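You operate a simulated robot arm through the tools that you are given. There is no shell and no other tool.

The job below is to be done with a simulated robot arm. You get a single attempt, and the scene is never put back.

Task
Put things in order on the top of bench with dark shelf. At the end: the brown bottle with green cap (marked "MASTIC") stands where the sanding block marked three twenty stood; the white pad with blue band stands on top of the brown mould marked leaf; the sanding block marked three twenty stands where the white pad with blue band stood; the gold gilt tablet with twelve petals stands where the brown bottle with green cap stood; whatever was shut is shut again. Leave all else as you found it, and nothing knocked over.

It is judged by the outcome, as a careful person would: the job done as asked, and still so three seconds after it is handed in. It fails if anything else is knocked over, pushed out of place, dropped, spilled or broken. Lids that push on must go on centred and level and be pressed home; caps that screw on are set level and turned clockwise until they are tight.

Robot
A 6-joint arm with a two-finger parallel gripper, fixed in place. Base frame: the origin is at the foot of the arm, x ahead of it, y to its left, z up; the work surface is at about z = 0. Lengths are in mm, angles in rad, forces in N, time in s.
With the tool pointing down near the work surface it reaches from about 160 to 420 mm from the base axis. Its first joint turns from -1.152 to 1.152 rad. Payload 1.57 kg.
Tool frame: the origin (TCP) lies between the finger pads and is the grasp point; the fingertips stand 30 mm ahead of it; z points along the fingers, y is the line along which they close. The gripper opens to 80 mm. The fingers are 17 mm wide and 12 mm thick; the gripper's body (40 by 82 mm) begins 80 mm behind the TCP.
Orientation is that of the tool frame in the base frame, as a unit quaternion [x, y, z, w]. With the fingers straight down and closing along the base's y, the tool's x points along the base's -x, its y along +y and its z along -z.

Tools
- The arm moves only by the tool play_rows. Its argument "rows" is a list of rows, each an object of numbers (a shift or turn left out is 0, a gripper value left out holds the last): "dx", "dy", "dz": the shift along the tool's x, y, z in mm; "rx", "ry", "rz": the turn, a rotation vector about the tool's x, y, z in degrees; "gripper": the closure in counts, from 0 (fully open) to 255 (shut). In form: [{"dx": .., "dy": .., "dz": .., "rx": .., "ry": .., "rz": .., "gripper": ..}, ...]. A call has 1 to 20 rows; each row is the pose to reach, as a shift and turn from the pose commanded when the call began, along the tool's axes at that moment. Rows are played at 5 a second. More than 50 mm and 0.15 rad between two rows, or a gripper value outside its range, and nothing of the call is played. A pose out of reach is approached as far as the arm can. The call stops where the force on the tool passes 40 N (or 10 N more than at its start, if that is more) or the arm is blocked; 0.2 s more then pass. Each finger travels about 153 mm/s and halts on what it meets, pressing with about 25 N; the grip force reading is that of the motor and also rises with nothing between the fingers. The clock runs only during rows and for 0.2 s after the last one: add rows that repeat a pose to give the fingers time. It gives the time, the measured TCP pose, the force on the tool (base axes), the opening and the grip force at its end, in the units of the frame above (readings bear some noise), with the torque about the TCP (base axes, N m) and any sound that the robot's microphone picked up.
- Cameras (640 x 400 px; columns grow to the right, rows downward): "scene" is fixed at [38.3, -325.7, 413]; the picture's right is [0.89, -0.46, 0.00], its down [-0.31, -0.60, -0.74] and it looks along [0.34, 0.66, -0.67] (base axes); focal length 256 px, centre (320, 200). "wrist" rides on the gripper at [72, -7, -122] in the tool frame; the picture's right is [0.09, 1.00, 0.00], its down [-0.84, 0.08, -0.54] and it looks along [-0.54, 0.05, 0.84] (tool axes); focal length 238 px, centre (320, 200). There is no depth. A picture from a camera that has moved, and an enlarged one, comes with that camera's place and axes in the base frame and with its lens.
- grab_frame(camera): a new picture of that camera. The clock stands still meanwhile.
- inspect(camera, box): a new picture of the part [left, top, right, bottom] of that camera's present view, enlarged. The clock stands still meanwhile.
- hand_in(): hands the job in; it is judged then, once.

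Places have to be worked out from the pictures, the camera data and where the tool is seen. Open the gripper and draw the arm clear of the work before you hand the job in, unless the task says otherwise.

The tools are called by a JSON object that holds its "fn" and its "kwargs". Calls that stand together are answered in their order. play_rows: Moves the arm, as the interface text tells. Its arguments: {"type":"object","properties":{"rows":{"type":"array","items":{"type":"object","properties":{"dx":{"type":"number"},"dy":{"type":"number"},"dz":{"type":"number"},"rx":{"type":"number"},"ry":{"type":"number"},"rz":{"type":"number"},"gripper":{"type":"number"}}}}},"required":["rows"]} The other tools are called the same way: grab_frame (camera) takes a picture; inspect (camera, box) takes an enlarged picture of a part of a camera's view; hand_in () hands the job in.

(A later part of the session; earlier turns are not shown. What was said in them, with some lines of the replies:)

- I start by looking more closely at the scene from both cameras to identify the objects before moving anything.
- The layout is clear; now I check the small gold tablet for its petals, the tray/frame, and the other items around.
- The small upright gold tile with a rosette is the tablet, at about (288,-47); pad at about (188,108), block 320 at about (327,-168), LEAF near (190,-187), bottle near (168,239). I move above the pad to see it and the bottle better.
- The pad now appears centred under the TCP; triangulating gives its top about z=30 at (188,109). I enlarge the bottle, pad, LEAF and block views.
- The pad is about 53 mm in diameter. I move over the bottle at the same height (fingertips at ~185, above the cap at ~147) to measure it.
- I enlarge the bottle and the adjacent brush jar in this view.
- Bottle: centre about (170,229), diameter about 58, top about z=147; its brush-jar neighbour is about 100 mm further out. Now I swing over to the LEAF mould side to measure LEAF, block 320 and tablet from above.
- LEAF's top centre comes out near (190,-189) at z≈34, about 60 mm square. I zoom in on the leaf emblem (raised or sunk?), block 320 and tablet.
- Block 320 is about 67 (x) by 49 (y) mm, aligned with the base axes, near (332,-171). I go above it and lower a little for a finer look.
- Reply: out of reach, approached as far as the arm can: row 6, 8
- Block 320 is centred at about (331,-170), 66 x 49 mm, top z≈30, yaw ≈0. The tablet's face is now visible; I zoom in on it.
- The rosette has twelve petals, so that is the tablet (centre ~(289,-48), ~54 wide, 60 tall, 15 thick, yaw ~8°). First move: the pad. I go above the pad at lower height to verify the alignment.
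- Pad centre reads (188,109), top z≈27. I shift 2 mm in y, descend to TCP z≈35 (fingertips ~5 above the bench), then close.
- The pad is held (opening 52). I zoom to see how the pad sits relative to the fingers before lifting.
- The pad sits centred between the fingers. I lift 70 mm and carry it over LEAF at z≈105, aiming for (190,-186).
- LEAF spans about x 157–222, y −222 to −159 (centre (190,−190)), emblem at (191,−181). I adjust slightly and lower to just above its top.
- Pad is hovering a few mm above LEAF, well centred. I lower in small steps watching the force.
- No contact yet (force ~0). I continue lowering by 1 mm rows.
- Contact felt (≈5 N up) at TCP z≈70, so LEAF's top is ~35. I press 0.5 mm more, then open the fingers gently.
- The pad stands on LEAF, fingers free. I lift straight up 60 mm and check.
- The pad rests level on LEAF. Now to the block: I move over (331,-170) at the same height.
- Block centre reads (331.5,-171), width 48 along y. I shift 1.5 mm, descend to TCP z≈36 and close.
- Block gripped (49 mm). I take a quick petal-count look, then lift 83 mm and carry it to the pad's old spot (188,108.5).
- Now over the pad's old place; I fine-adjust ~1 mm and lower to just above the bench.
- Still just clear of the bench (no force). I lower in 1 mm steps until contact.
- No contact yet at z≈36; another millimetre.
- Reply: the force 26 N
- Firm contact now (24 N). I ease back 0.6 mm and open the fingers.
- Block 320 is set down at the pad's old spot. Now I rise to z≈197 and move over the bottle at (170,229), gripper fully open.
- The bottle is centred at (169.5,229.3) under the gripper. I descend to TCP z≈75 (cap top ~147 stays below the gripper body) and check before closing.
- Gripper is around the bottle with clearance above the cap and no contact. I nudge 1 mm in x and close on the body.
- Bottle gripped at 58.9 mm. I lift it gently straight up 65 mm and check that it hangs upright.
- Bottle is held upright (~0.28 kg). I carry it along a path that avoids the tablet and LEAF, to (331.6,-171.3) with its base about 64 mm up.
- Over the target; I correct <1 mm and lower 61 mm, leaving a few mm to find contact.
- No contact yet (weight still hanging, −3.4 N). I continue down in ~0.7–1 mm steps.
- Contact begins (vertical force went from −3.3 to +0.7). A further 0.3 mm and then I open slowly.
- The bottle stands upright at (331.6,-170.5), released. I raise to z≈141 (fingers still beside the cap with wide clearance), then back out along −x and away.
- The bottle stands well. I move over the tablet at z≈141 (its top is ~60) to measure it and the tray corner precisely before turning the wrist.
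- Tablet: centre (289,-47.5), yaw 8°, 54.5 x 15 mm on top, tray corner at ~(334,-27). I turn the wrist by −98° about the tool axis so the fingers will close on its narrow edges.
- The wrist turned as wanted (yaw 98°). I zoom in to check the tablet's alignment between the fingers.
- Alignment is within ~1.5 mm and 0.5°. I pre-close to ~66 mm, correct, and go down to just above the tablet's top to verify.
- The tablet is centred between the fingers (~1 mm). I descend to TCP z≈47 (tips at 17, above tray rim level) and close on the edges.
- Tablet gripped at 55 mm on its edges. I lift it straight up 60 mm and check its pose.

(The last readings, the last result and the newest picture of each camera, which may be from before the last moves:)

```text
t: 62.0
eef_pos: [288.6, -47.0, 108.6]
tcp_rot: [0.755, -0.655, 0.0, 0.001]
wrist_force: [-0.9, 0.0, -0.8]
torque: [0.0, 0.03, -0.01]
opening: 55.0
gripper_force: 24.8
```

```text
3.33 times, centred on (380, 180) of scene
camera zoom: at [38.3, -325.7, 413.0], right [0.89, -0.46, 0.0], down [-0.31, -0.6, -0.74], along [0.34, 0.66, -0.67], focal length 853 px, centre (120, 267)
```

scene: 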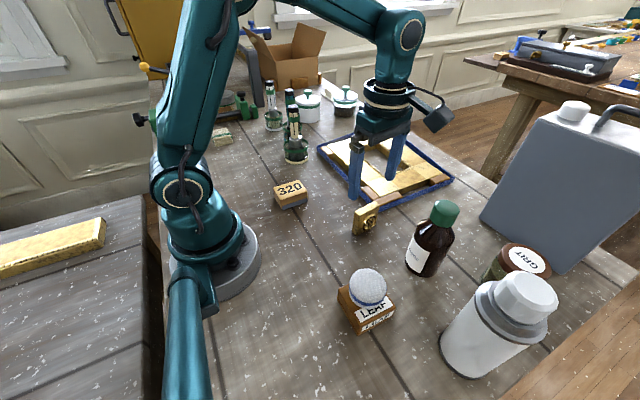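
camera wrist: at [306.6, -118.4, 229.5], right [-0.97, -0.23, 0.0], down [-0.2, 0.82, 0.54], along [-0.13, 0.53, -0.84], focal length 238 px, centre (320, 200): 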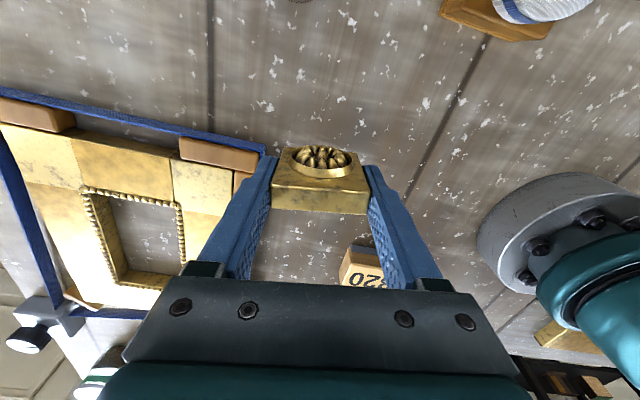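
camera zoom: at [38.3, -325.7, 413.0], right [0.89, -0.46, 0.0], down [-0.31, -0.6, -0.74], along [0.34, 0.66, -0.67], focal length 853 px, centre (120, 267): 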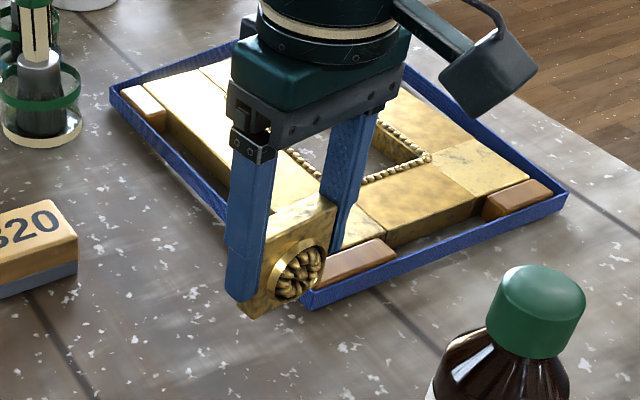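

Tablet hangs level and centred at the TCP. I carry it to the bottle's old place (169.7,229.5), its base ~60 mm up.

{"fn": "play_rows", "kwargs": {"rows": [{"dx": -12, "dy": 3.3, "gripper": 255}, {"dx": -34, "dy": 9.3}, {"dx": -60, "dy": 16.4}, {"dx": -87, "dy": 23.8}, {"dx": -114, "dy": 31.2}, {"dx": -141, "dy": 38.6}, {"dx": -168, "dy": 45.9}, {"dx": -195, "dy": 53.3}, {"dx": -222, "dy": 60.7}, {"dx": -247, "dy": 67.5}, {"dx": -269, "dy": 73.6}, {"dx": -284, "dy": 77.7}, {"dx": -291.1, "dy": 79.6}, {"dx": -291.1, "dy": 79.6}, {"dx": -291.1, "dy": 79.6}]}}

{"fn": "grab_frame", "kwargs": {"camera": "wrist"}}

{"fn": "grab_frame", "kwargs": {"camera": "scene"}}

```text
t: 65.2
eef_pos: [170.1, 230.5, 108.7]
tcp_rot: [0.755, -0.656, -0.001, 0.0]
wrist_force: [0.6, 0.8, -0.6]
torque: [-0.03, -0.02, -0.03]
opening: 55.3
gripper_force: 24.7
```

```text
taken
camera wrist: at [187.2, 159.1, 229.2], right [-0.97, -0.23, 0.0], down [-0.2, 0.82, 0.54], along [-0.13, 0.53, -0.84], focal length 238 px, centre (320, 200)
```

wrist: 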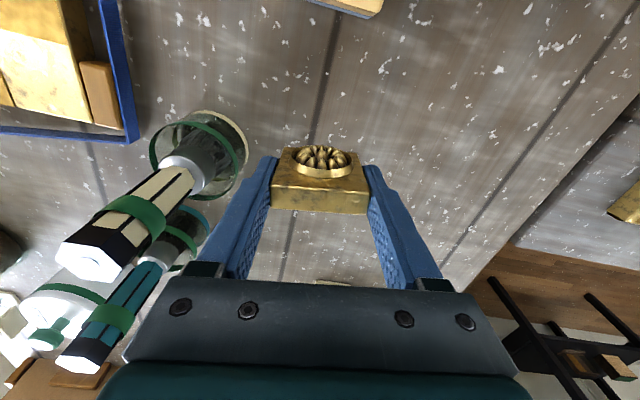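

```text
taken
```

scene: 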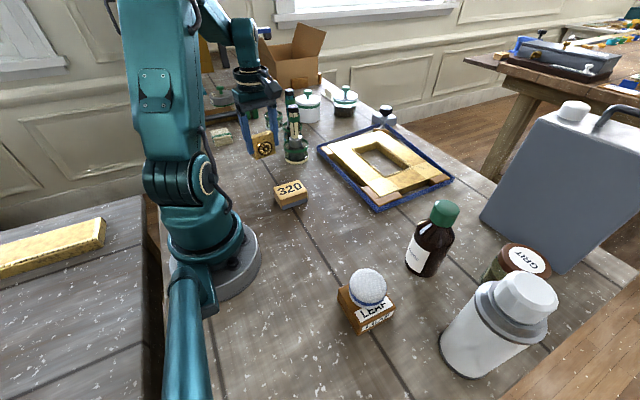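

Positioned at (170.2,229.8). I lower 56 mm, then in small steps to contact.

{"fn": "play_rows", "kwargs": {"rows": [{"dz": 14, "gripper": 255}, {"dz": 30}, {"dz": 44}, {"dz": 53}, {"dz": 56}, {"dz": 56}]}}

{"fn": "inspect", "kwargs": {"camera": "scene", "box": [220, 90, 330, 200]}}

{"fn": "play_rows", "kwargs": {"rows": [{"dz": 1}, {"dz": 2}, {"dz": 2}]}}

```text
t: 66.6
eef_pos: [169.7, 231.2, 51.6]
tcp_rot: [0.755, -0.655, 0.0, 0.001]
wrist_force: [0.0, 0.1, -0.4]
torque: [-0.01, -0.01, 0.02]
opening: 55.2
gripper_force: 25.2
```

```text
3.64 times, centred on (275, 145) of scene
camera zoom: at [38.3, -325.7, 413.0], right [0.89, -0.46, 0.0], down [-0.31, -0.6, -0.74], along [0.34, 0.66, -0.67], focal length 931 px, centre (484, 400)
```

zoom: 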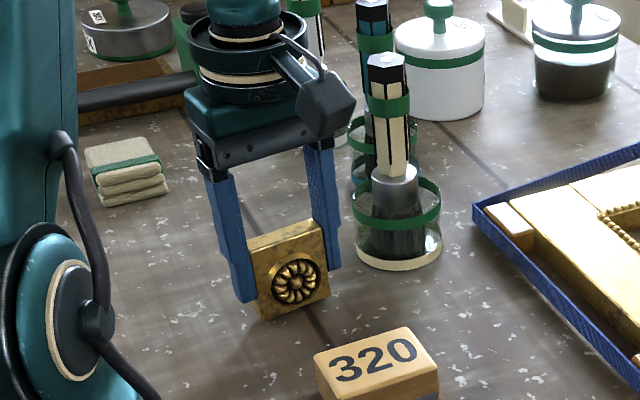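

```text
t: 67.4
eef_pos: [170.3, 229.8, 49.1]
tcp_rot: [0.755, -0.656, 0.0, 0.0]
wrist_force: [0.3, 0.7, 0.1]
torque: [0.0, -0.03, 0.02]
opening: 55.0
gripper_force: 24.9
```

Twelve petals confirmed in this frontal view too. No contact yet; continuing in ~0.7 mm steps.

{"fn": "play_rows", "kwargs": {"rows": [{"dz": 0.8}, {"dz": 0.8}]}}

{"fn": "play_rows", "kwargs": {"rows": [{"dz": 0.6}, {"dz": 0.6}]}}

```text
t: 68.0
eef_pos: [169.9, 229.4, 49.9]
tcp_rot: [0.755, -0.656, 0.0, -0.001]
wrist_force: [0.5, 0.1, -1.3]
torque: [-0.01, -0.01, 0.01]
opening: 55.3
gripper_force: 24.9
```

```text
t: 68.6
eef_pos: [169.8, 228.7, 48.1]
tcp_rot: [0.755, -0.656, 0.0, -0.001]
wrist_force: [-0.9, -1.9, 5.0]
torque: [-0.1, 0.08, -0.03]
opening: 55.1
gripper_force: 24.9
```

Contact (~5 N). I release gently, opening only to ~66 mm.

{"fn": "play_rows", "kwargs": {"rows": [{"gripper": 255}, {"gripper": 76}, {"gripper": 70}, {"gripper": 60}, {"gripper": 45}, {"gripper": 45}]}}

{"fn": "grab_frame", "kwargs": {"camera": "wrist"}}

{"fn": "inspect", "kwargs": {"camera": "scene", "box": [220, 90, 330, 200]}}

```text
t: 70.0
eef_pos: [169.2, 231.0, 48.9]
tcp_rot: [0.755, -0.655, 0.0, 0.0]
wrist_force: [-0.4, 0.2, -0.5]
torque: [0.02, -0.05, -0.03]
opening: 66.1
gripper_force: 0.0
```

```text
taken
camera wrist: at [187.3, 159.3, 169.8], right [-0.97, -0.23, 0.0], down [-0.2, 0.82, 0.54], along [-0.13, 0.53, -0.84], focal length 238 px, centre (320, 200)
```

wrist: 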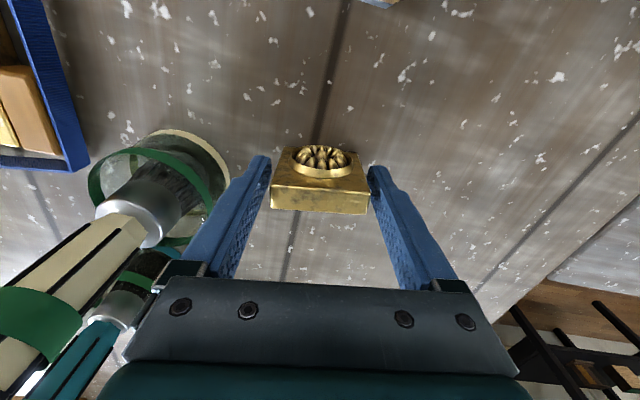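

```text
3.64 times, centred on (275, 145) of scene
camera zoom: at [38.3, -325.7, 413.0], right [0.89, -0.46, 0.0], down [-0.31, -0.6, -0.74], along [0.34, 0.66, -0.67], focal length 931 px, centre (484, 400)
```

zoom: 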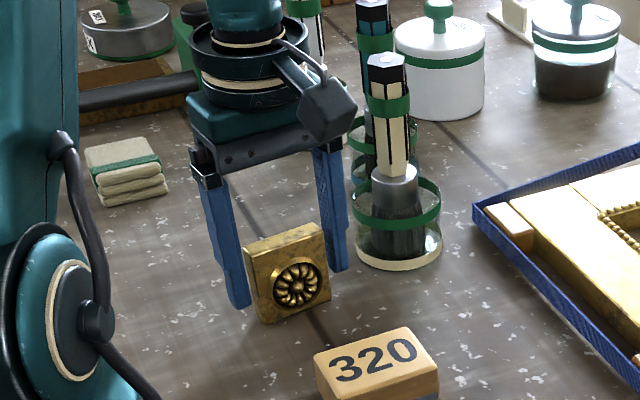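

The tablet stands upright. I lift straight up, clear of it, then draw away to the middle at height and open fully.

{"fn": "play_rows", "kwargs": {"rows": [{"dz": -8, "gripper": 45}, {"dz": -20}, {"dz": -45}, {"dz": -80}, {"dz": -120}, {"dz": -150}, {"dz": -150}]}}

{"fn": "grab_frame", "kwargs": {"camera": "wrist"}}

{"fn": "grab_frame", "kwargs": {"camera": "scene"}}

```text
t: 71.6
eef_pos: [171.8, 228.7, 198.7]
tcp_rot: [0.755, -0.656, 0.0, 0.001]
wrist_force: [-0.4, 0.1, 0.1]
torque: [0.04, 0.01, 0.01]
opening: 66.1
gripper_force: 0.1
```

```text
taken
camera wrist: at [188.9, 158.5, 320.6], right [-0.97, -0.23, 0.0], down [-0.2, 0.82, 0.54], along [-0.13, 0.53, -0.84], focal length 238 px, centre (320, 200)
```

wrist: 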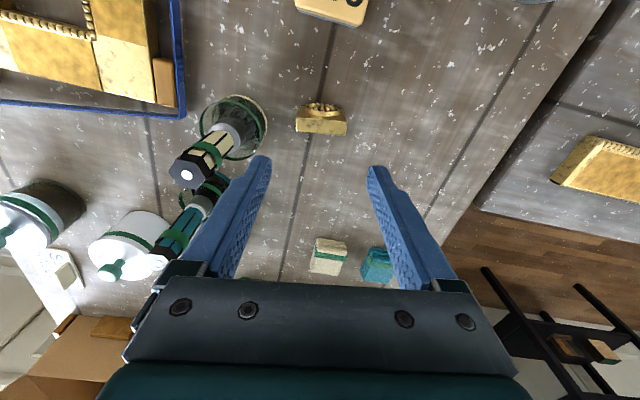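

```text
taken
```

scene: 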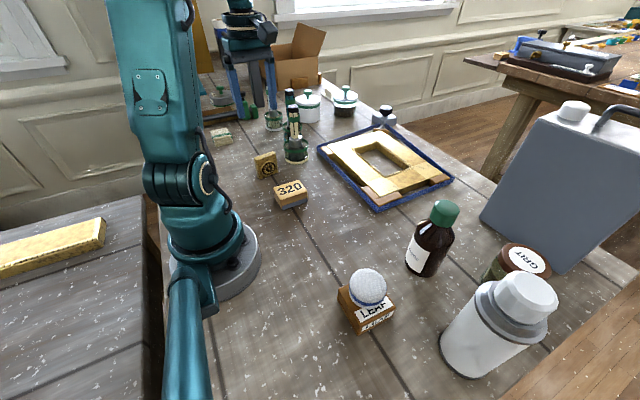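

Everything stands in place. I draw the arm back to its starting area, gripper fully open.

{"fn": "play_rows", "kwargs": {"rows": [{"dx": 28, "dy": -9.4, "gripper": 45}, {"dx": 57, "dy": -19.2}, {"dx": 86, "dy": -29}, {"dx": 115, "dy": -38.8, "gripper": 0}, {"dx": 144, "dy": -48.6}, {"dx": 173, "dy": -58.3}, {"dx": 202, "dy": -68.1}, {"dx": 228, "dy": -76.9}, {"dx": 228, "dy": -76.9, "dz": -12}, {"dx": 228, "dy": -76.9, "dz": -12}]}}

{"fn": "play_rows", "kwargs": {"rows": [{"rz": 8}, {"rz": 16}, {"rz": 24}, {"rz": 32}, {"rz": 40}, {"rz": 48}, {"rz": 56}, {"rz": 64}, {"rz": 72}, {"rz": 80}, {"rz": 88}, {"rz": 94}, {"rz": 98}, {"rz": 98}]}}

{"fn": "grab_frame", "kwargs": {"camera": "wrist"}}

{"fn": "grab_frame", "kwargs": {"camera": "scene"}}

```text
t: 73.8
eef_pos: [278.4, 13.0, 211.0]
tcp_rot: [0.755, -0.655, 0.0, 0.001]
wrist_force: [0.0, -0.8, 0.0]
torque: [-0.01, -0.02, -0.01]
opening: 80.2
gripper_force: 0.1
```

```text
t: 76.8
eef_pos: [278.4, 14.7, 210.7]
tcp_rot: [0.0, 1.0, 0.001, 0.0]
wrist_force: [-0.8, -1.1, -1.2]
torque: [-0.03, -0.01, 0.02]
opening: 80.0
gripper_force: 0.0
```

```text
taken
camera wrist: at [207.1, 7.5, 331.6], right [-0.09, 1.0, 0.0], down [0.84, 0.08, 0.54], along [0.54, 0.05, -0.84], focal length 238 px, centre (320, 200)
```

wrist: 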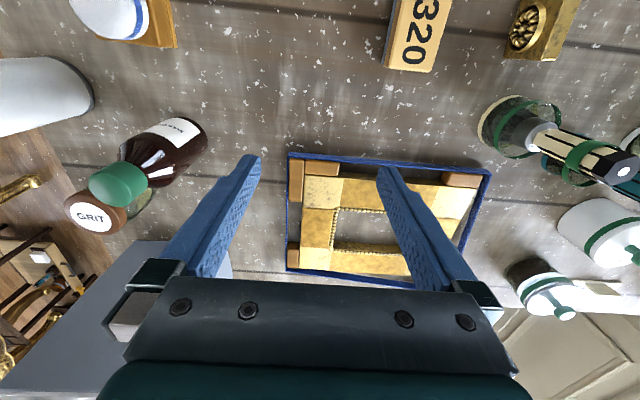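

```text
taken
```

scene: 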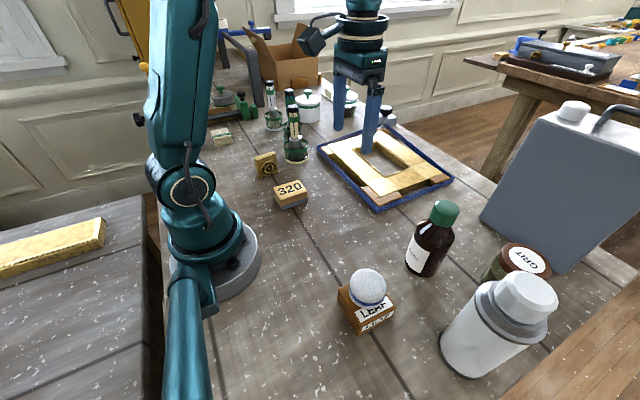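

The arm is clear and the gripper open. A last enlarged check of the placed things and their neighbours.

{"fn": "inspect", "kwargs": {"camera": "scene", "box": [230, 90, 350, 215]}}

{"fn": "inspect", "kwargs": {"camera": "scene", "box": [320, 190, 560, 340]}}

{"fn": "inspect", "kwargs": {"camera": "wrist", "box": [360, 0, 640, 175]}}

```text
3.20 times, centred on (290, 152) of scene
camera zoom: at [38.3, -325.7, 413.0], right [0.89, -0.46, 0.0], down [-0.31, -0.6, -0.74], along [0.34, 0.66, -0.67], focal length 819 px, centre (416, 352)
```

zoom: 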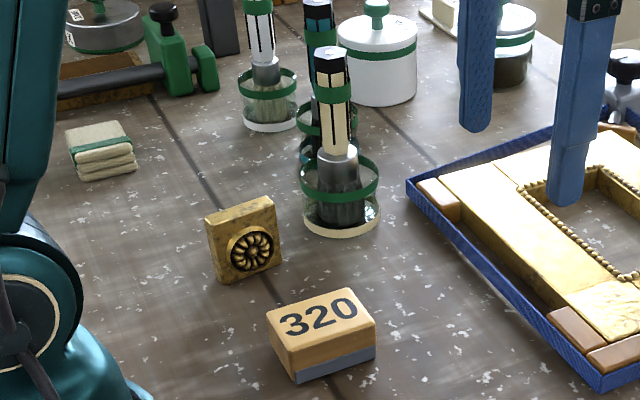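

```text
2.67 times, centred on (440, 265) of scene
camera zoom: at [38.3, -325.7, 413.0], right [0.89, -0.46, 0.0], down [-0.31, -0.6, -0.74], along [0.34, 0.66, -0.67], focal length 683 px, centre (0, 27)
```

zoom: 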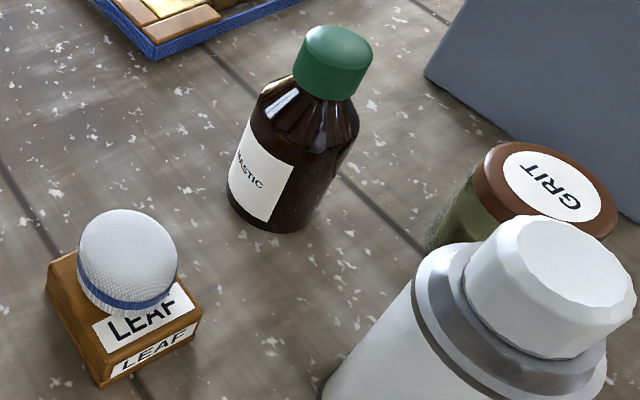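

```text
2.29 times, centred on (500, 88) of wrist
camera zoom: at [207.1, 7.5, 331.6], right [-0.09, 1.0, 0.0], down [0.84, 0.08, 0.54], along [0.54, 0.05, -0.84], focal length 545 px, centre (-91, 457)
```

zoom: 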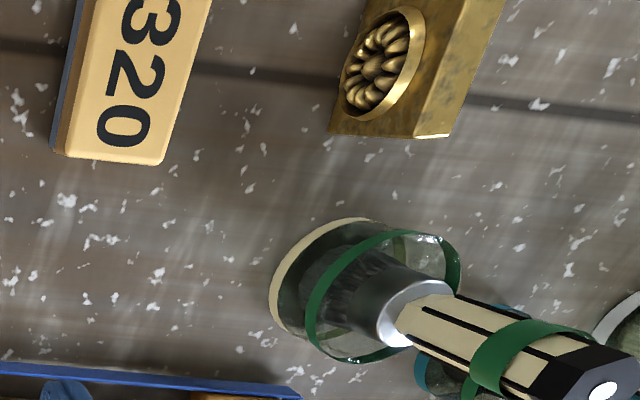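

The pad is on LEAF, block 320 on the pad's old spot, the capped MASTIC bottle where the block was, and the tablet upright where the bottle was. Everything else is unmoved, so I hand the job in.

{"fn": "hand_in", "kwargs": {}}

```text
The job is handed in.
```

The bench is set in order as you asked, and I've handed the job in. I haven't seen the verdict. In the final pictures all four things were upright and in place:

- **Pad:** the white pad with the blue band stands level on top of the LEAF mould. I set it about 4 mm off the mould's centre, towards the leaf emblem, so it would sit firm if the emblem stands proud.
- **Sanding block:** the 320 block is where the pad stood.
- **Bottle:** the MASTIC bottle is where the 320 block stood. I held it by the body, so its cap was never touched.
- **Tablet:** the twelve-petal gilt tablet stands upright where the bottle stood, facing the same way as before.

By my readings, the block, bottle and tablet are each within about 1–2 mm of the old spot. Nothing had to be opened, so there was nothing to shut again. The tray, jars, brushes and other items looked unmoved. The gripper is open and the arm is back in its starting area.
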